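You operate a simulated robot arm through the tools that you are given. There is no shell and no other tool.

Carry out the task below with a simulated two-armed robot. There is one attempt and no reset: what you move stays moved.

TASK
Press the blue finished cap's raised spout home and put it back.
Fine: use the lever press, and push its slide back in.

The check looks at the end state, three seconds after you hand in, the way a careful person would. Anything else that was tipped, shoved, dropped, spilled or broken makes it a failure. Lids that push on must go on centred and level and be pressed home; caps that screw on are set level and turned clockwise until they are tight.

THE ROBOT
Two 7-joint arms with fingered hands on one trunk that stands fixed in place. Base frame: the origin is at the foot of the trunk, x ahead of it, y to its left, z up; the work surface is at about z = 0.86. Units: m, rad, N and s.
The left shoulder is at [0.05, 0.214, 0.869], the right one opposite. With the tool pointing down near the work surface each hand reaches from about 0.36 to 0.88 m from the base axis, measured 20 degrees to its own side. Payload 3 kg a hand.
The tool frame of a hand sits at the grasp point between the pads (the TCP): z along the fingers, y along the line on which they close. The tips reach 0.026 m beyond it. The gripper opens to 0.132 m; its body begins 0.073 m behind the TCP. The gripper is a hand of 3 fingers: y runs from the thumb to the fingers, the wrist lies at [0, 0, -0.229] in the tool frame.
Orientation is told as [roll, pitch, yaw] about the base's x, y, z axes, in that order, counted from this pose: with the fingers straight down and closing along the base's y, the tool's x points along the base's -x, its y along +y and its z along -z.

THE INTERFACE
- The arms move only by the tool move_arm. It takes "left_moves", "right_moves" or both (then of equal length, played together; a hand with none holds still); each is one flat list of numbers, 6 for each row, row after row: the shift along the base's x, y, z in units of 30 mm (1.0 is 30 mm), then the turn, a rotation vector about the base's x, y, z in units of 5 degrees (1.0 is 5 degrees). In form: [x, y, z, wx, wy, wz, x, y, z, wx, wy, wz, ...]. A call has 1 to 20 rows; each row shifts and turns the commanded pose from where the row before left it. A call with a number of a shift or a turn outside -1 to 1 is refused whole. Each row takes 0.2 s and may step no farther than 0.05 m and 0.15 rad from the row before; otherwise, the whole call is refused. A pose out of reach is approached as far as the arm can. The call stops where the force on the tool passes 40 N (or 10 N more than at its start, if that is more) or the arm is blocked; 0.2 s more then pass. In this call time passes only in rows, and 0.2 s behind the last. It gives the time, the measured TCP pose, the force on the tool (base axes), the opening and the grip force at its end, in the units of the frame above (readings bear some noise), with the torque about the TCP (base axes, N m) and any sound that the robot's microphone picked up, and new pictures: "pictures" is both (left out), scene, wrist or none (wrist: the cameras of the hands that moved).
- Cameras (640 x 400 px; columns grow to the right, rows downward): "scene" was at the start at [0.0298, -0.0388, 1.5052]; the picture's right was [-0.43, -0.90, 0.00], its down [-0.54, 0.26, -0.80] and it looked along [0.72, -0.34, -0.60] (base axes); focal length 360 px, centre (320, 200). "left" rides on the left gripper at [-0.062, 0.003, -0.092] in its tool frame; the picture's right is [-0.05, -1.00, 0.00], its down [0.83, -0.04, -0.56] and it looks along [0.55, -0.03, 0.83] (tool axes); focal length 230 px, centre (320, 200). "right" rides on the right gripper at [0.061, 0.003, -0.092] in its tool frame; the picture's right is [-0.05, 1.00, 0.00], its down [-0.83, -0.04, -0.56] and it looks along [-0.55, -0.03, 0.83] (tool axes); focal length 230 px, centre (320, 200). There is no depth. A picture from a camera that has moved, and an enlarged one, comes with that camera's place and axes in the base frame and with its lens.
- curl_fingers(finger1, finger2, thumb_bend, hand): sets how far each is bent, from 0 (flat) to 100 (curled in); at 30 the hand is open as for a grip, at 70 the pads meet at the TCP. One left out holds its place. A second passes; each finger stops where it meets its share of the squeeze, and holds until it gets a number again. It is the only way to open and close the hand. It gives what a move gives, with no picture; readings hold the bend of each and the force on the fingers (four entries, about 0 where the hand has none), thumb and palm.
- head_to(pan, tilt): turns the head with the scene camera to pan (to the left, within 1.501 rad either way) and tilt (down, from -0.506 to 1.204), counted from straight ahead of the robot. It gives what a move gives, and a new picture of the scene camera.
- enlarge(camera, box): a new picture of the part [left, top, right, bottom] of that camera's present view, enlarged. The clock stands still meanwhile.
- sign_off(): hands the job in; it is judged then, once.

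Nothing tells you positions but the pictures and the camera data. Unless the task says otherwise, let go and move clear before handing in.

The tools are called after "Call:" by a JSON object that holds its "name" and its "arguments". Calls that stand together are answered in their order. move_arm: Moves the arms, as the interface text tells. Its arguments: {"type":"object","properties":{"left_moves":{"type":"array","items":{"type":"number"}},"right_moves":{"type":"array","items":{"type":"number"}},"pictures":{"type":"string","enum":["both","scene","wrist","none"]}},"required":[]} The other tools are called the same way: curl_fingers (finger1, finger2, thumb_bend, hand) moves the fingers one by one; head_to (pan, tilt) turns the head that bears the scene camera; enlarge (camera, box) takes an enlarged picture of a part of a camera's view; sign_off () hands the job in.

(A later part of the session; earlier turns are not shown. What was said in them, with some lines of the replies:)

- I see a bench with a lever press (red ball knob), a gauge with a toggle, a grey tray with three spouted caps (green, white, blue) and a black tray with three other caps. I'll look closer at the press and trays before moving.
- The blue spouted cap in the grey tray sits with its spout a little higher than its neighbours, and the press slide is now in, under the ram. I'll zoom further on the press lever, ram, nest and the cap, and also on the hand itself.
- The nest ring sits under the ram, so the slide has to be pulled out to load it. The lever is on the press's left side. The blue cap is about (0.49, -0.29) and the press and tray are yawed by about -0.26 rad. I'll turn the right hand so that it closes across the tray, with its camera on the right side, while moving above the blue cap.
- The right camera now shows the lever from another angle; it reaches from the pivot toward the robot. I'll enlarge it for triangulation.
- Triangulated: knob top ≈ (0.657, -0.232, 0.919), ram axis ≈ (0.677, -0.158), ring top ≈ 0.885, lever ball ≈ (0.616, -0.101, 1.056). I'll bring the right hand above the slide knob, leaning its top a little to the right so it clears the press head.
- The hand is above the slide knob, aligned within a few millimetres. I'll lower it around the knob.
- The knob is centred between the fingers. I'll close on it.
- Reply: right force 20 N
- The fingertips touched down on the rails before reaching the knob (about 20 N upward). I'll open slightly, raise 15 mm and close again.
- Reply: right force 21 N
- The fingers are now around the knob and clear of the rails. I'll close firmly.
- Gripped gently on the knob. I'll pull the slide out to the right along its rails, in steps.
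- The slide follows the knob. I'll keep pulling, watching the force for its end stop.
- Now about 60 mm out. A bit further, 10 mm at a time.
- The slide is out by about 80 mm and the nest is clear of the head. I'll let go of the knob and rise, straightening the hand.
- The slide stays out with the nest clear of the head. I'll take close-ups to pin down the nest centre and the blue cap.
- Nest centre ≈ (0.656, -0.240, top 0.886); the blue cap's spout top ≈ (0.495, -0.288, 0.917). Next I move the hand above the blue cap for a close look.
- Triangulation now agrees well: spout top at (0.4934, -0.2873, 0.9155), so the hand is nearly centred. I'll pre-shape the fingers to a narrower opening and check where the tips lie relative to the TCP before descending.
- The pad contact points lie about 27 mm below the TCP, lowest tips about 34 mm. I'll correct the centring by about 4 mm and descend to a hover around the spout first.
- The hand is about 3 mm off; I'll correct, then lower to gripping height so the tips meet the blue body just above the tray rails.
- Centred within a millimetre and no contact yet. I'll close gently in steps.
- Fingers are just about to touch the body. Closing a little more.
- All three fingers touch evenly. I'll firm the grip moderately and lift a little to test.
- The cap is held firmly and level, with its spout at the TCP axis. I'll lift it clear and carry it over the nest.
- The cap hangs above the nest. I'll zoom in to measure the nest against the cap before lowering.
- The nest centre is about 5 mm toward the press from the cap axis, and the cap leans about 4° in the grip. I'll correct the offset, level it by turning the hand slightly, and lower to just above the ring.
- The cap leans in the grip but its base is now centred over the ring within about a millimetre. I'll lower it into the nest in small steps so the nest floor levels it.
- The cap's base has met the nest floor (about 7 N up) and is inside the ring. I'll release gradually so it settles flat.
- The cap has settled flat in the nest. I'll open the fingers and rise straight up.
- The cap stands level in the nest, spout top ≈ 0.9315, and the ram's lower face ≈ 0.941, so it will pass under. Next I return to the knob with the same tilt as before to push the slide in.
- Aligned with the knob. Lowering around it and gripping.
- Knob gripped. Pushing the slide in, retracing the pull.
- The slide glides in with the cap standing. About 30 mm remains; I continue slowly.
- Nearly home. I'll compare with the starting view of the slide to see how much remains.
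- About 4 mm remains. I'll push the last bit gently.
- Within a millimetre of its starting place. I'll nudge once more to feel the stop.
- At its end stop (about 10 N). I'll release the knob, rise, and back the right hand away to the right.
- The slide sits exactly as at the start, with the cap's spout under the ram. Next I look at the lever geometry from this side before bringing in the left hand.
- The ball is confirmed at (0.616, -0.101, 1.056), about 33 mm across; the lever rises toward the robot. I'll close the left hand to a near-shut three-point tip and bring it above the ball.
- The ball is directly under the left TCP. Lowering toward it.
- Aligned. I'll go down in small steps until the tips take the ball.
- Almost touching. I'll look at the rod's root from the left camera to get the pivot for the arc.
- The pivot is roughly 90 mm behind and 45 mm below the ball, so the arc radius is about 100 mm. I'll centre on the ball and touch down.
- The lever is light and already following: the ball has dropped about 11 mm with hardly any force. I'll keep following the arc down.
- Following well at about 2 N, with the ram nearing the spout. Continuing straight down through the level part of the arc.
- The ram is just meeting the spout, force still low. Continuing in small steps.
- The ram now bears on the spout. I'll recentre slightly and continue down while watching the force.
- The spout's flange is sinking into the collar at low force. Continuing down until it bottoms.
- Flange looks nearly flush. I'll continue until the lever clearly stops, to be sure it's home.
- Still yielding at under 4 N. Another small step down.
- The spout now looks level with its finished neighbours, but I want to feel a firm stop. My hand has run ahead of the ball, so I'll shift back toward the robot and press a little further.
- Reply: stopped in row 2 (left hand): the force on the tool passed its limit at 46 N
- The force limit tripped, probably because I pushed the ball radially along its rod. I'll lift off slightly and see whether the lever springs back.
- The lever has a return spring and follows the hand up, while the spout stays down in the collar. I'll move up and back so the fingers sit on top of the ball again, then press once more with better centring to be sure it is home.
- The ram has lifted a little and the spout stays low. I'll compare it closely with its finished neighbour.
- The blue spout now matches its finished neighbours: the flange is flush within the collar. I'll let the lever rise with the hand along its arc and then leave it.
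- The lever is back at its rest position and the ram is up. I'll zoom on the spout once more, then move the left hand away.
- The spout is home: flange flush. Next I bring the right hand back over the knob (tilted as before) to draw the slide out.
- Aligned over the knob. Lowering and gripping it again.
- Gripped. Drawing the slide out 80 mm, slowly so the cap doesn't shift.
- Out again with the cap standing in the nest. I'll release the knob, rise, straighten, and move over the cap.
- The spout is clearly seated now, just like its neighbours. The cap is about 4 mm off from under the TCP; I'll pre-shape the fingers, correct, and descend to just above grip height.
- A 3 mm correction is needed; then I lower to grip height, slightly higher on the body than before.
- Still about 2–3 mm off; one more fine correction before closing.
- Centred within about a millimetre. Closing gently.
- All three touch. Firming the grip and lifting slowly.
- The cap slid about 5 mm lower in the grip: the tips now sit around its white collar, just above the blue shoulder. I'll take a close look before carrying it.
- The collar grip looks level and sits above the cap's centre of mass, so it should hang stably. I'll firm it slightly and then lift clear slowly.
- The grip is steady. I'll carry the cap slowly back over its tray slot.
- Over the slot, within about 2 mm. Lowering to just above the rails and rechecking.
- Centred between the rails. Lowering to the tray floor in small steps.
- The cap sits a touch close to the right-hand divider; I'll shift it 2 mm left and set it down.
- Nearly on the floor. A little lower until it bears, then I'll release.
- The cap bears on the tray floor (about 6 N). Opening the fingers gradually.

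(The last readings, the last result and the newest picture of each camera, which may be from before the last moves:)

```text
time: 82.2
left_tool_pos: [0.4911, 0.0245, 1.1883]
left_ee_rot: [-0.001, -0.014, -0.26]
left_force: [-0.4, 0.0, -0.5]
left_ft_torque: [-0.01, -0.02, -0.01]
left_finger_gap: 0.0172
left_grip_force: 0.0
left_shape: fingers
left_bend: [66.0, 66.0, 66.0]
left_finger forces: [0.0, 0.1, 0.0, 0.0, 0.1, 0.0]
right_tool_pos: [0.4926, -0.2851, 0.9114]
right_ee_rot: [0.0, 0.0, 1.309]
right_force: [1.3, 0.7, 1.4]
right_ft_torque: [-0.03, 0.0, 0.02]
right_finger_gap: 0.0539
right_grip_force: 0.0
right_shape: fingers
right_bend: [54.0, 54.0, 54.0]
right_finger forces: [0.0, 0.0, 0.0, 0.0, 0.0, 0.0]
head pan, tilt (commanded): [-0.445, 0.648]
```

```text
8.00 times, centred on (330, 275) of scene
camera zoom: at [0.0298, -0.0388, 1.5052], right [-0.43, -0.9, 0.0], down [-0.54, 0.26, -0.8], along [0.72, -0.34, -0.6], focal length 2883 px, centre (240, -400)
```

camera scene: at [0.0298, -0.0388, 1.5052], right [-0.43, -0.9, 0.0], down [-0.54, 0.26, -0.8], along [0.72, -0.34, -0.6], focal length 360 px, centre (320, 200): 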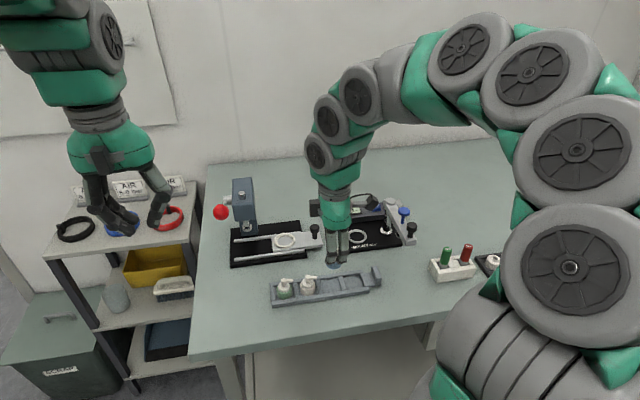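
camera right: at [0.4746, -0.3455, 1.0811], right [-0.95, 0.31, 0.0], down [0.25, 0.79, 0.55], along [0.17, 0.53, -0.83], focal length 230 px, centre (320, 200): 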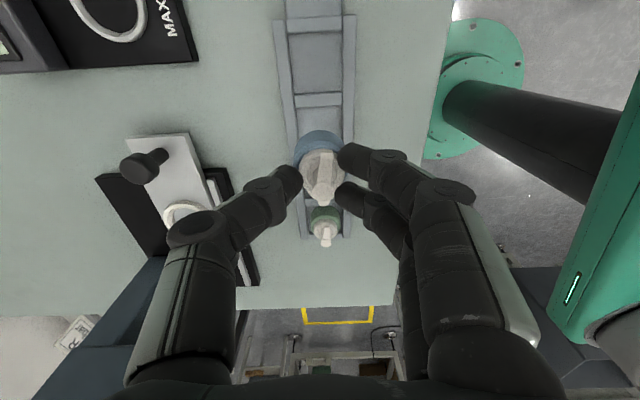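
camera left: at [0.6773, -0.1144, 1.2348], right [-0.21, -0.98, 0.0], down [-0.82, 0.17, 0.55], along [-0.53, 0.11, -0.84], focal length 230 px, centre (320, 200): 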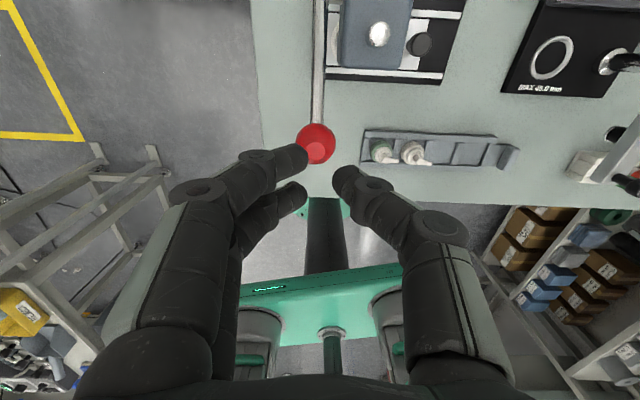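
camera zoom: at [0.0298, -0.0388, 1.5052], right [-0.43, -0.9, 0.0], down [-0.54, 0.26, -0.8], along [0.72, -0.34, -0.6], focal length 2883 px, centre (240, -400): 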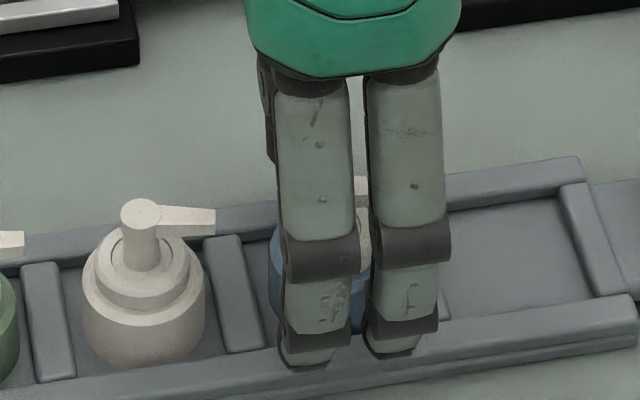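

Released; the cap stands in its slot. Rising straight up and checking it.

Call:
{"name": "move_arm", "arguments": {"right_moves": [0, 0, 0.5, 0, 0, 0, 0, 0, 0.9, 0, 0, 0, 0, 0, 1, 0, 0, 0, 0, 0, 1, 0, 0, 0], "pictures": "both"}}

Call:
{"name": "enlarge", "arguments": {"camera": "scene", "box": [266, 250, 390, 310]}}

Call:
{"name": "enlarge", "arguments": {"camera": "right", "box": [240, 40, 400, 200]}}

```text
time: 83.2
left_tool_pos: [0.4904, 0.0237, 1.1881]
left_ee_rot: [-0.002, -0.013, -0.26]
left_force: [0.3, -0.3, -0.3]
left_ft_torque: [0.01, -0.03, 0.01]
left_finger_gap: 0.0171
left_grip_force: 0.1
left_shape: fingers
left_bend: [66.0, 66.0, 66.0]
left_finger forces: [0.1, 0.1, 0.0, 0.0, 0.1, 0.0]
right_tool_pos: [0.4944, -0.2826, 1.0165]
right_ee_rot: [0.002, 0.0, 1.309]
right_force: [-0.8, -0.2, 0.7]
right_ft_torque: [0.03, -0.01, 0.01]
right_finger_gap: 0.0542
right_grip_force: 0.1
right_shape: fingers
right_bend: [54.0, 54.0, 54.0]
right_finger forces: [0.1, 0.0, 0.0, 0.0, 0.0, 0.0]
head pan, tilt (commanded): [-0.445, 0.648]
camera scene: at [0.0298, -0.0388, 1.5052], right [-0.43, -0.9, 0.0], down [-0.54, 0.26, -0.8], along [0.72, -0.34, -0.6], focal length 360 px, centre (320, 200)
camera right: at [0.4764, -0.3419, 1.1102], right [-0.95, 0.31, 0.0], down [0.26, 0.79, 0.55], along [0.17, 0.53, -0.83], focal length 230 px, centre (320, 200)
```

scene: 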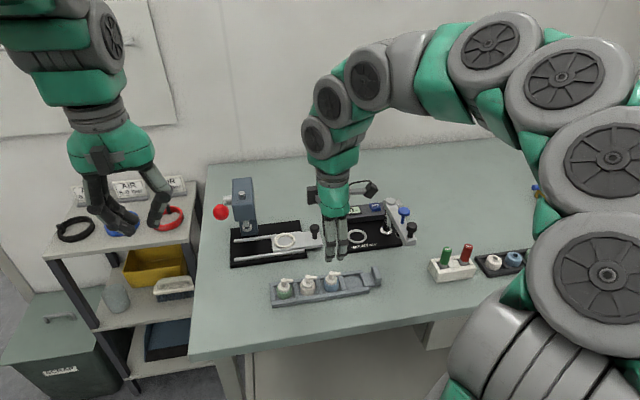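
right: 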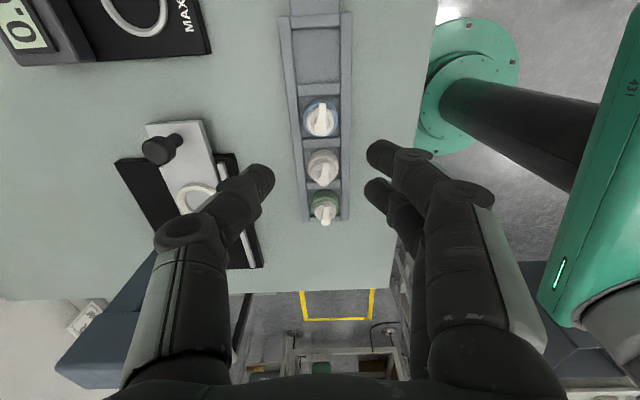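

```text
5.16 times, centred on (328, 280) of scene
camera zoom: at [0.0298, -0.0388, 1.5052], right [-0.43, -0.9, 0.0], down [-0.54, 0.26, -0.8], along [0.72, -0.34, -0.6], focal length 1860 px, centre (279, -213)
```

zoom: 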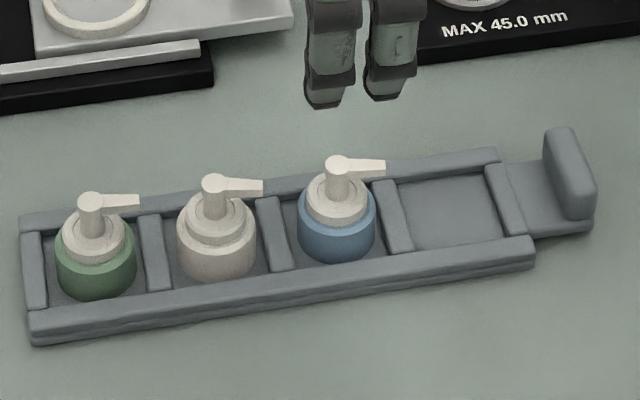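

```text
2.50 times, centred on (320, 120) of right
camera zoom: at [0.4764, -0.3419, 1.1102], right [-0.95, 0.31, 0.0], down [0.26, 0.79, 0.55], along [0.17, 0.53, -0.83], focal length 575 px, centre (320, 400)
```

zoom: 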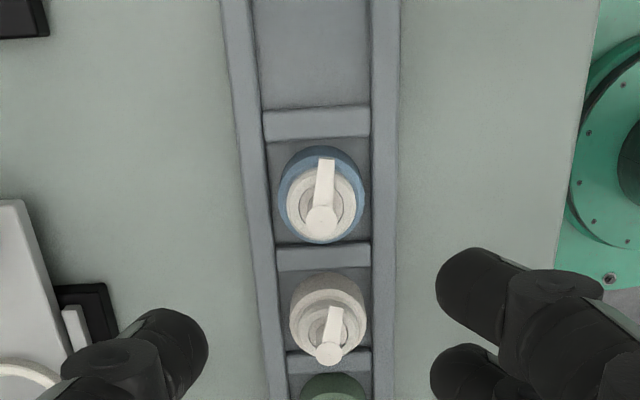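

The blue cap is back in its slot, level, spout flush like the others. Now for the slide: I'll return to the knob with the hand tilted.

Call:
{"name": "curl_fingers", "arguments": {"hand": "right", "finger1": 44, "finger2": 44, "thumb_bend": 44}}

Call:
{"name": "move_arm", "arguments": {"right_moves": [0.4, -0.09, 0.5, 0, 0, 0, 0.724, -0.162, 0.3, 0.322, -0.086, 0, 0.724, -0.162, 0, 0.322, -0.086, 0, 0.724, -0.162, 0, 0.322, -0.086, 0, 0.724, -0.162, 0, 0.322, -0.086, 0, 0.724, -0.162, 0, 0.322, -0.086, 0, 0.724, -0.162, -0.6, 0.322, -0.086, 0, 0, 0, -0.7, 0, 0, 0], "pictures": "both"}}

Call:
{"name": "enlarge", "arguments": {"camera": "right", "box": [200, 30, 440, 230]}}

```text
time: 84.2
left_tool_pos: [0.4906, 0.0238, 1.1885]
left_ee_rot: [-0.001, -0.014, -0.26]
left_force: [0.0, -0.2, 0.9]
left_ft_torque: [0.0, 0.04, -0.01]
left_finger_gap: 0.0169
left_grip_force: 0.1
left_shape: fingers
left_bend: [66.0, 66.0, 66.0]
left_finger forces: [0.1, 0.0, 0.0, 0.0, 0.0, 0.0]
right_tool_pos: [0.4952, -0.2835, 1.0181]
right_ee_rot: [0.0, -0.002, 1.311]
right_force: [0.5, -0.8, -0.1]
right_ft_torque: [-0.02, 0.03, -0.01]
right_finger_gap: 0.0874
right_grip_force: 0.1
right_shape: fingers
right_bend: [44.0, 44.0, 44.0]
right_finger forces: [0.0, 0.1, 0.0, 0.0, 0.1, 0.0]
head pan, tilt (commanded): [-0.445, 0.648]
```

```text
time: 86.0
left_tool_pos: [0.4908, 0.0243, 1.1891]
left_ee_rot: [-0.002, -0.014, -0.26]
left_force: [0.0, 0.9, 0.3]
left_ft_torque: [0.02, 0.0, 0.03]
left_finger_gap: 0.017
left_grip_force: 0.0
left_shape: fingers
left_bend: [66.0, 66.0, 66.0]
left_finger forces: [0.0, 0.1, 0.0, 0.0, 0.0, 0.0]
right_tool_pos: [0.6375, -0.3156, 1.0012]
right_ee_rot: [0.001, -0.176, 1.309]
right_force: [-0.3, 0.3, 0.0]
right_ft_torque: [-0.01, 0.0, -0.05]
right_finger_gap: 0.0878
right_grip_force: 0.0
right_shape: fingers
right_bend: [44.0, 44.0, 44.0]
right_finger forces: [0.0, 0.0, 0.0, 0.0, 0.0, 0.1]
head pan, tilt (commanded): [-0.445, 0.648]
camera scene: at [0.0299, -0.0388, 1.5052], right [-0.43, -0.9, 0.0], down [-0.54, 0.26, -0.8], along [0.72, -0.34, -0.6], focal length 360 px, centre (320, 200)
camera right: at [0.6148, -0.3877, 1.0819], right [-0.95, 0.31, 0.01], down [0.23, 0.69, 0.69], along [0.2, 0.66, -0.72], focal length 230 px, centre (320, 200)
```

scene: 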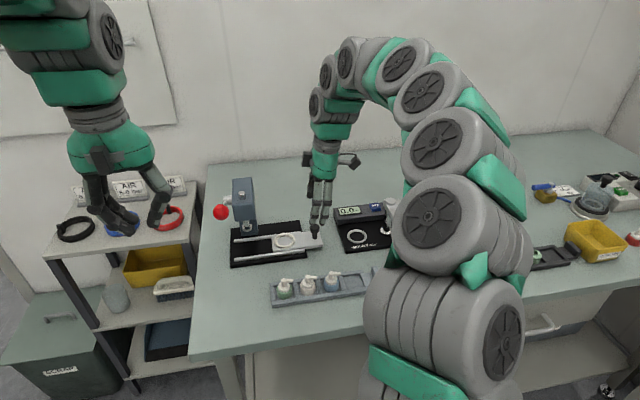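
right: 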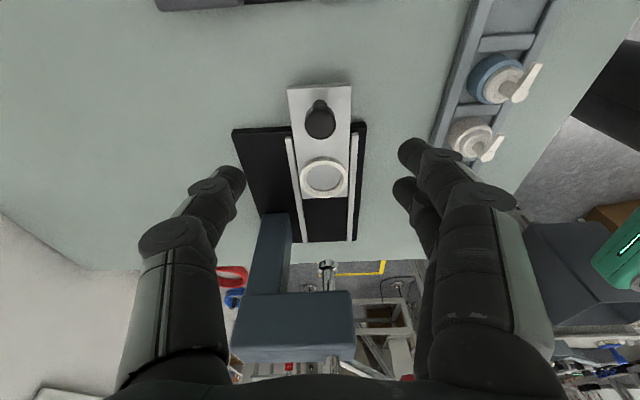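

```text
2.00 times, centred on (320, 130) of right
camera zoom: at [0.6148, -0.3877, 1.0819], right [-0.95, 0.31, 0.01], down [0.23, 0.69, 0.69], along [0.2, 0.66, -0.72], focal length 460 px, centre (320, 340)
```

zoom: 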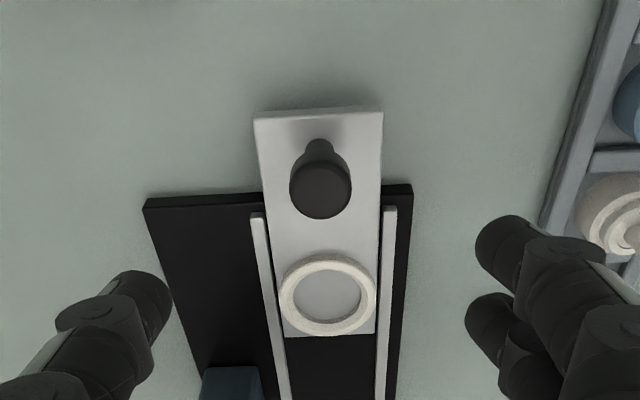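

Aligned. Lowering to the knob, gripping, and then pushing the slide in.

Call:
{"name": "move_arm", "arguments": {"right_moves": [0, 0.03, -0.82, 0, 0, 0, 0, 0.03, -0.82, 0, 0, 0, 0, 0, -0.81, 0, 0, 0], "pictures": "none"}}

Call:
{"name": "curl_fingers", "arguments": {"hand": "right", "finger1": 64, "finger2": 64, "thumb_bend": 64}}

Call:
{"name": "enlarge", "arguments": {"camera": "right", "box": [200, 50, 440, 250]}}

Call:
{"name": "curl_fingers", "arguments": {"hand": "right", "finger1": 70, "finger2": 70, "thumb_bend": 70}}

```text
time: 86.8
left_tool_pos: [0.4916, 0.0236, 1.1881]
left_ee_rot: [-0.001, -0.013, -0.261]
left_force: [0.7, -0.4, 0.3]
left_ft_torque: [-0.01, -0.01, -0.03]
left_finger_gap: 0.0172
left_grip_force: 0.0
left_shape: fingers
left_bend: [66.0, 66.0, 66.0]
left_finger forces: [0.0, 0.1, 0.0, 0.0, 0.0, 0.0]
right_tool_pos: [0.6371, -0.314, 0.9268]
right_ee_rot: [0.0, -0.174, 1.31]
right_force: [0.0, 0.1, 0.2]
right_ft_torque: [0.01, -0.01, -0.02]
right_finger_gap: 0.0875
right_grip_force: 0.1
right_shape: fingers
right_bend: [44.0, 44.0, 44.0]
right_finger forces: [0.1, 0.1, 0.0, 0.0, 0.1, 0.0]
head pan, tilt (commanded): [-0.445, 0.648]
```

```text
time: 87.8
left_tool_pos: [0.4903, 0.0243, 1.1881]
left_ee_rot: [-0.002, -0.015, -0.261]
left_force: [0.1, 0.3, -0.2]
left_ft_torque: [-0.01, 0.01, -0.01]
left_finger_gap: 0.017
left_grip_force: 0.0
left_shape: fingers
left_bend: [66.0, 66.0, 66.0]
left_finger forces: [0.0, 0.0, 0.0, 0.0, 0.0, 0.0]
right_tool_pos: [0.6377, -0.313, 0.9267]
right_ee_rot: [0.0, -0.175, 1.31]
right_force: [0.0, -0.5, -0.9]
right_ft_torque: [-0.05, 0.02, -0.02]
right_finger_gap: 0.0241
right_grip_force: 0.3
right_shape: fingers
right_bend: [63.0, 64.0, 64.0]
right_finger forces: [0.5, 0.0, 0.1, 0.0, 0.2, 0.0]
head pan, tilt (commanded): [-0.445, 0.648]
```

```text
2.00 times, centred on (320, 150) of right
camera zoom: at [0.6156, -0.3863, 1.0078], right [-0.95, 0.31, 0.01], down [0.23, 0.69, 0.69], along [0.21, 0.66, -0.72], focal length 460 px, centre (320, 300)
```

zoom: 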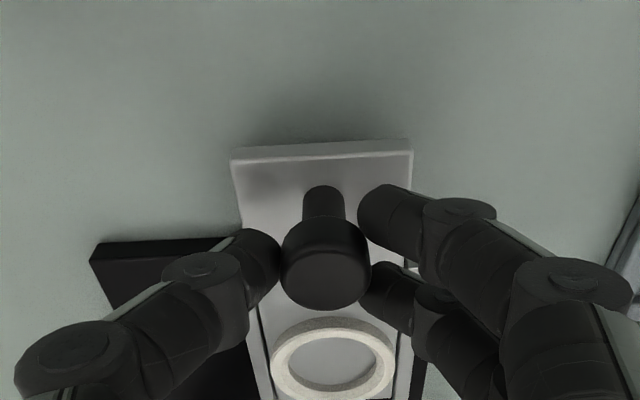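

```text
time: 88.8
left_tool_pos: [0.4906, 0.0244, 1.1891]
left_ee_rot: [-0.002, -0.016, -0.259]
left_force: [-0.2, -0.1, 0.2]
left_ft_torque: [-0.06, -0.01, -0.02]
left_finger_gap: 0.0173
left_grip_force: 0.2
left_shape: fingers
left_bend: [66.0, 66.0, 66.0]
left_finger forces: [0.1, 0.0, 0.0, 0.1, 0.0, 0.0]
right_tool_pos: [0.6371, -0.3137, 0.927]
right_ee_rot: [0.001, -0.175, 1.313]
right_force: [0.2, 0.3, -3.3]
right_ft_torque: [0.0, 0.0, -0.03]
right_finger_gap: 0.0207
right_grip_force: 6.1
right_shape: fingers
right_bend: [65.0, 67.0, 67.0]
right_finger forces: [4.1, 1.9, 0.0, 0.1, 6.5, 0.0]
head pan, tilt (commanded): [-0.445, 0.648]
```

Gripped. Pushing the slide in, first 70 mm and then gently to the stop.

Call:
{"name": "move_arm", "arguments": {"right_moves": [0.086, 0.322, 0, 0, 0, 0, 0.086, 0.322, 0, 0, 0, 0, 0.086, 0.322, 0, 0, 0, 0, 0.086, 0.322, 0, 0, 0, 0, 0.086, 0.322, 0, 0, 0, 0, 0.086, 0.322, 0, 0, 0, 0, 0.086, 0.322, 0, 0, 0, 0], "pictures": "none"}}

Call:
{"name": "enlarge", "arguments": {"camera": "scene", "box": [228, 212, 308, 262]}}

```text
time: 90.3
left_tool_pos: [0.4905, 0.0236, 1.1889]
left_ee_rot: [-0.001, -0.014, -0.261]
left_force: [0.4, 0.1, -0.1]
left_ft_torque: [0.01, 0.0, -0.05]
left_finger_gap: 0.0171
left_grip_force: 0.0
left_shape: fingers
left_bend: [66.0, 66.0, 66.0]
left_finger forces: [0.0, 0.1, 0.0, 0.1, 0.0, 0.0]
right_tool_pos: [0.6547, -0.247, 0.9256]
right_ee_rot: [0.001, -0.175, 1.31]
right_force: [0.2, -0.5, 0.2]
right_ft_torque: [0.02, -0.02, -0.02]
right_finger_gap: 0.0205
right_grip_force: 6.5
right_shape: fingers
right_bend: [65.0, 67.0, 67.0]
right_finger forces: [4.5, 2.7, 0.0, 0.0, 7.0, 0.0]
head pan, tilt (commanded): [-0.445, 0.648]
```

```text
8.00 times, centred on (268, 237) of scene
camera zoom: at [0.0298, -0.0388, 1.5052], right [-0.43, -0.9, 0.0], down [-0.54, 0.26, -0.8], along [0.72, -0.34, -0.6], focal length 2883 px, centre (736, -96)
```

zoom: 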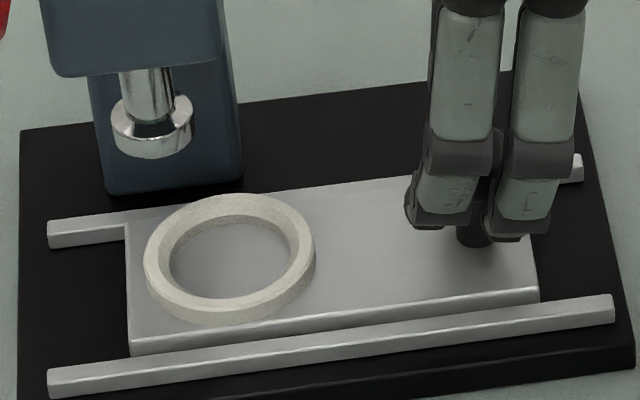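

About 17 mm remains.

Call:
{"name": "move_arm", "arguments": {"right_moves": [0.086, 0.322, 0, 0, 0, 0, 0.034, 0.129, 0, 0, 0, 0, 0.017, 0.064, 0, 0, 0, 0], "pictures": "none"}}

Call:
{"name": "enlarge", "arguments": {"camera": "scene", "box": [228, 212, 308, 262]}}

```text
time: 91.2
left_tool_pos: [0.4911, 0.0239, 1.1894]
left_ee_rot: [-0.001, -0.014, -0.261]
left_force: [-0.7, 0.4, 0.0]
left_ft_torque: [0.01, 0.01, 0.01]
left_finger_gap: 0.0171
left_grip_force: 0.2
left_shape: fingers
left_bend: [66.0, 66.0, 66.0]
left_finger forces: [0.0, 0.1, 0.0, 0.1, 0.0, 0.0]
right_tool_pos: [0.658, -0.2304, 0.9266]
right_ee_rot: [0.002, -0.174, 1.31]
right_force: [-1.3, -3.4, -1.2]
right_ft_torque: [-0.04, 0.01, -0.05]
right_finger_gap: 0.0207
right_grip_force: 7.8
right_shape: fingers
right_bend: [65.0, 68.0, 67.0]
right_finger forces: [5.4, 2.2, 0.0, 0.0, 6.5, 0.1]
head pan, tilt (commanded): [-0.445, 0.648]
```

```text
8.00 times, centred on (268, 237) of scene
camera zoom: at [0.0298, -0.0389, 1.5052], right [-0.43, -0.9, 0.0], down [-0.54, 0.26, -0.8], along [0.72, -0.34, -0.6], focal length 2883 px, centre (736, -96)
```

zoom: 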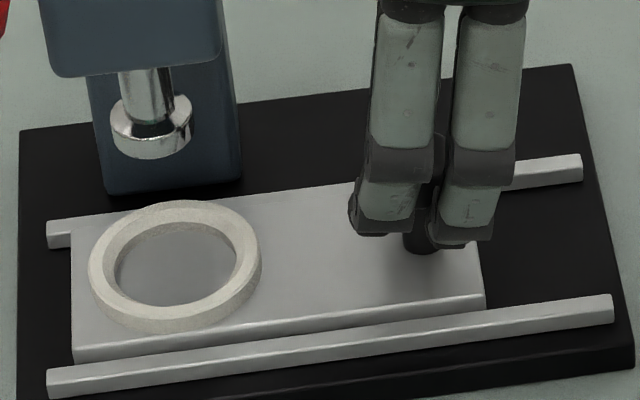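

The slide is home against its stop. One tiny nudge, then release and retreat.

Call:
{"name": "move_arm", "arguments": {"right_moves": [0.009, 0.032, 0, 0, 0, 0], "pictures": "none"}}

Call:
{"name": "curl_fingers", "arguments": {"hand": "right", "finger1": 44, "finger2": 44, "thumb_bend": 44}}

Call:
{"name": "move_arm", "arguments": {"right_moves": [0, -0.05, 0.9, 0, 0, 0, 0, -0.1, 1, 0, 0, 0, -0.1, -0.3, 1, 0, 0, 0, -0.2, -0.5, 1, 0, 0, 0, -0.4, -0.7, 1, -0.483, 0.129, 0, -0.6, -0.8, 0.5, -0.483, 0.129, 0, -0.8, -0.8, 0.5, -0.483, 0.129, 0, -0.8, -0.8, 0.3, -0.483, 0.129, 0, -0.8, -0.8, 0, 0, 0, 0], "pictures": "both"}}

Call:
{"name": "enlarge", "arguments": {"camera": "scene", "box": [228, 212, 308, 262]}}

Call:
{"name": "enlarge", "arguments": {"camera": "scene", "box": [266, 250, 390, 310]}}

```text
time: 91.5
left_tool_pos: [0.4907, 0.0236, 1.1877]
left_ee_rot: [-0.002, -0.014, -0.259]
left_force: [0.2, 0.1, -0.5]
left_ft_torque: [-0.01, -0.02, 0.02]
left_finger_gap: 0.017
left_grip_force: 0.0
left_shape: fingers
left_bend: [66.0, 66.0, 66.0]
left_finger forces: [0.1, 0.0, 0.0, 0.1, 0.0, 0.0]
right_tool_pos: [0.6584, -0.2304, 0.9262]
right_ee_rot: [0.0, -0.173, 1.31]
right_force: [1.2, -6.5, -1.0]
right_ft_torque: [-0.08, -0.04, -0.01]
right_finger_gap: 0.0203
right_grip_force: 7.3
right_shape: fingers
right_bend: [65.0, 68.0, 67.0]
right_finger forces: [5.5, 1.4, 0.0, 0.0, 7.6, 0.1]
head pan, tilt (commanded): [-0.445, 0.648]
```

```text
time: 92.5
left_tool_pos: [0.4908, 0.0245, 1.1885]
left_ee_rot: [-0.002, -0.013, -0.261]
left_force: [-0.3, -1.4, 0.5]
left_ft_torque: [0.0, -0.03, 0.01]
left_finger_gap: 0.0173
left_grip_force: 0.0
left_shape: fingers
left_bend: [66.0, 66.0, 66.0]
left_finger forces: [0.0, 0.0, 0.0, 0.0, 0.0, 0.0]
right_tool_pos: [0.6586, -0.2308, 0.9253]
right_ee_rot: [0.001, -0.175, 1.311]
right_force: [-0.5, 0.1, 0.4]
right_ft_torque: [0.0, -0.02, -0.04]
right_finger_gap: 0.0874
right_grip_force: 0.0
right_shape: fingers
right_bend: [44.0, 44.0, 44.0]
right_finger forces: [0.1, 0.0, 0.0, 0.0, 0.1, 0.1]
head pan, tilt (commanded): [-0.445, 0.648]
```

```text
time: 94.5
left_tool_pos: [0.4903, 0.0243, 1.1886]
left_ee_rot: [-0.001, -0.015, -0.26]
left_force: [-0.4, 0.3, -0.5]
left_ft_torque: [-0.03, -0.01, 0.0]
left_finger_gap: 0.0173
left_grip_force: 0.1
left_shape: fingers
left_bend: [66.0, 66.0, 66.0]
left_finger forces: [0.0, 0.0, 0.1, 0.0, 0.1, 0.1]
right_tool_pos: [0.5466, -0.3775, 1.1107]
right_ee_rot: [0.001, 0.001, 1.311]
right_force: [-0.4, -0.1, 0.0]
right_ft_torque: [-0.01, -0.02, -0.02]
right_finger_gap: 0.0876
right_grip_force: 0.1
right_shape: fingers
right_bend: [44.0, 44.0, 44.0]
right_finger forces: [0.1, 0.0, 0.1, 0.1, 0.0, 0.1]
head pan, tilt (commanded): [-0.445, 0.648]
camera scene: at [0.0298, -0.0388, 1.5052], right [-0.43, -0.9, 0.0], down [-0.54, 0.26, -0.8], along [0.72, -0.34, -0.6], focal length 360 px, centre (320, 200)
camera right: at [0.5288, -0.4349, 1.2039], right [-0.95, 0.31, 0.0], down [0.26, 0.79, 0.55], along [0.17, 0.53, -0.83], focal length 230 px, centre (320, 200)
```

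scene: 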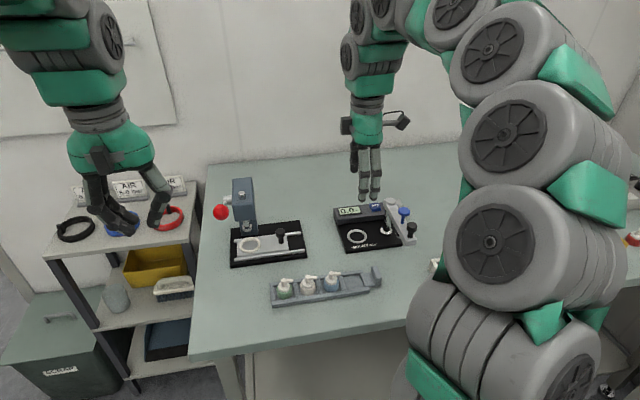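
right: 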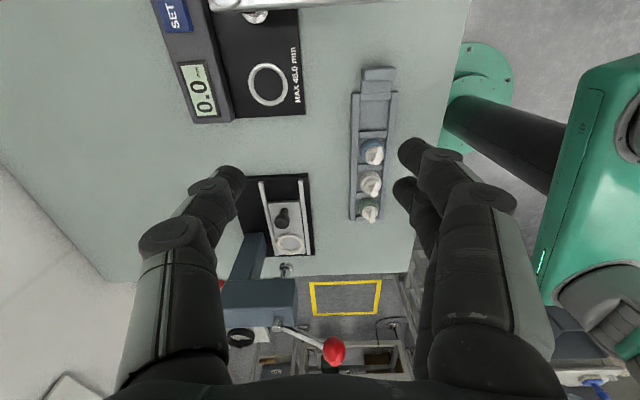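

```text
8.00 times, centred on (268, 237) of scene
camera zoom: at [0.0298, -0.0388, 1.5052], right [-0.43, -0.9, 0.0], down [-0.54, 0.26, -0.8], along [0.72, -0.34, -0.6], focal length 2883 px, centre (736, -96)
```

zoom: 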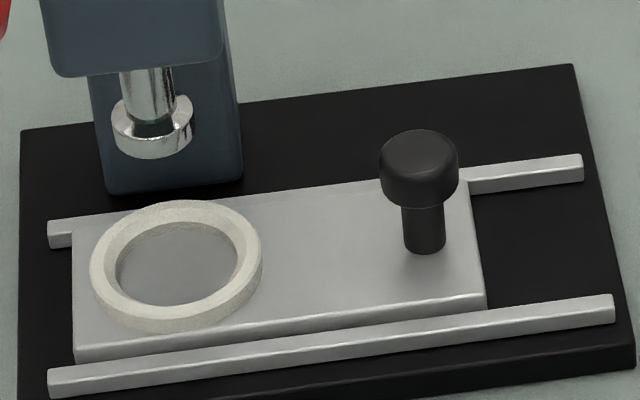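

```text
5.16 times, centred on (328, 280) of scene
camera zoom: at [0.0298, -0.0388, 1.5052], right [-0.43, -0.9, 0.0], down [-0.54, 0.26, -0.8], along [0.72, -0.34, -0.6], focal length 1860 px, centre (279, -213)
```

zoom: 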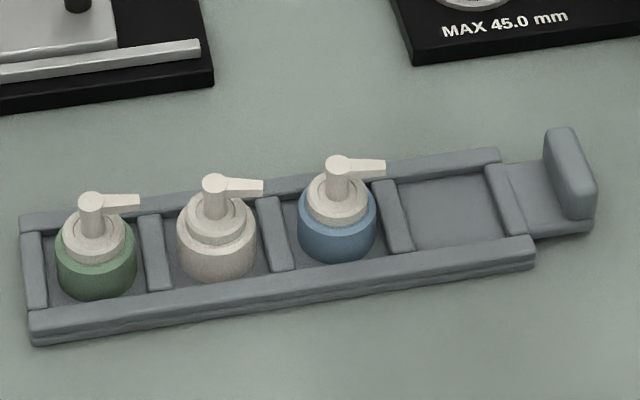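

The slide is home just as at the start, the lever is up, and the blue cap is in its slot. One last close comparison of the three spouts before handing in.

Call:
{"name": "enlarge", "arguments": {"camera": "scene", "box": [294, 266, 350, 300]}}

Call:
{"name": "enlarge", "arguments": {"camera": "right", "box": [345, 125, 405, 225]}}

```text
11.43 times, centred on (322, 283) of scene
camera zoom: at [0.0298, -0.0388, 1.5052], right [-0.43, -0.9, 0.0], down [-0.54, 0.26, -0.8], along [0.72, -0.34, -0.6], focal length 4119 px, centre (297, -749)
```

zoom: 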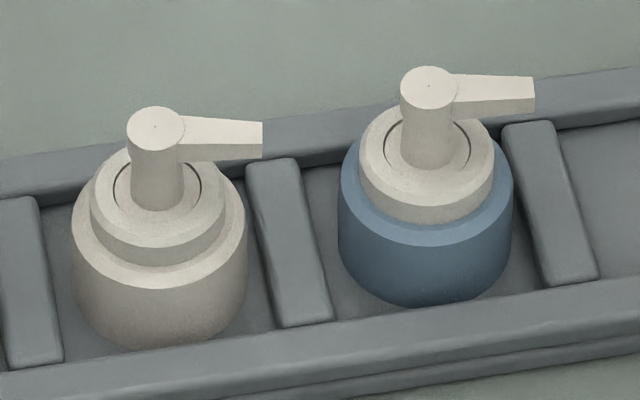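

```text
4.00 times, centred on (375, 175) of right
camera zoom: at [0.5288, -0.4349, 1.2039], right [-0.95, 0.31, 0.0], down [0.26, 0.79, 0.55], along [0.17, 0.53, -0.83], focal length 920 px, centre (100, 300)
```

zoom: 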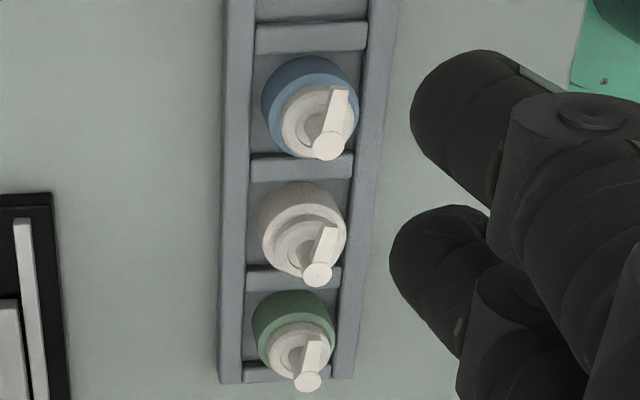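

The blue spout now stands at the same height above its collar as the white one. The cap is level in its slot, the slide is in, the lever is up and both hands are clear. Handing in.

Call:
{"name": "sign_off", "arguments": {}}

```text
The job is handed in.
```

I pressed the blue finished cap's spout home with the lever press and put the cap back in its tray slot. I then pushed the press slide back in, and handed the job in.

- **Spout:** its flange is now flush in the collar, and it stands as high above the collar as the white cap's next to it.
- **Cap:** it sits level in the slot it came from.
- **Press:** the slide is home against its stop, in the same place as at the start. The lever is back up and the nest is empty.
- **Other items:** nothing else looks moved in the final pictures. Both hands are clear.

Three times things did not go to plan, with nothing dropped or visibly damaged:

- **First try at the slide knob:** the fingertips touched down on the slide rails with about 20 N.
- **Pressing the lever:** my hand pushed the ball along its rod, and the 40 N limit tripped at 46 N. I did not press again, because the spout already looked home.
- **Lifting the cap out of the nest:** it slid about 5 mm lower in the grip, and I carried it back by its collar.
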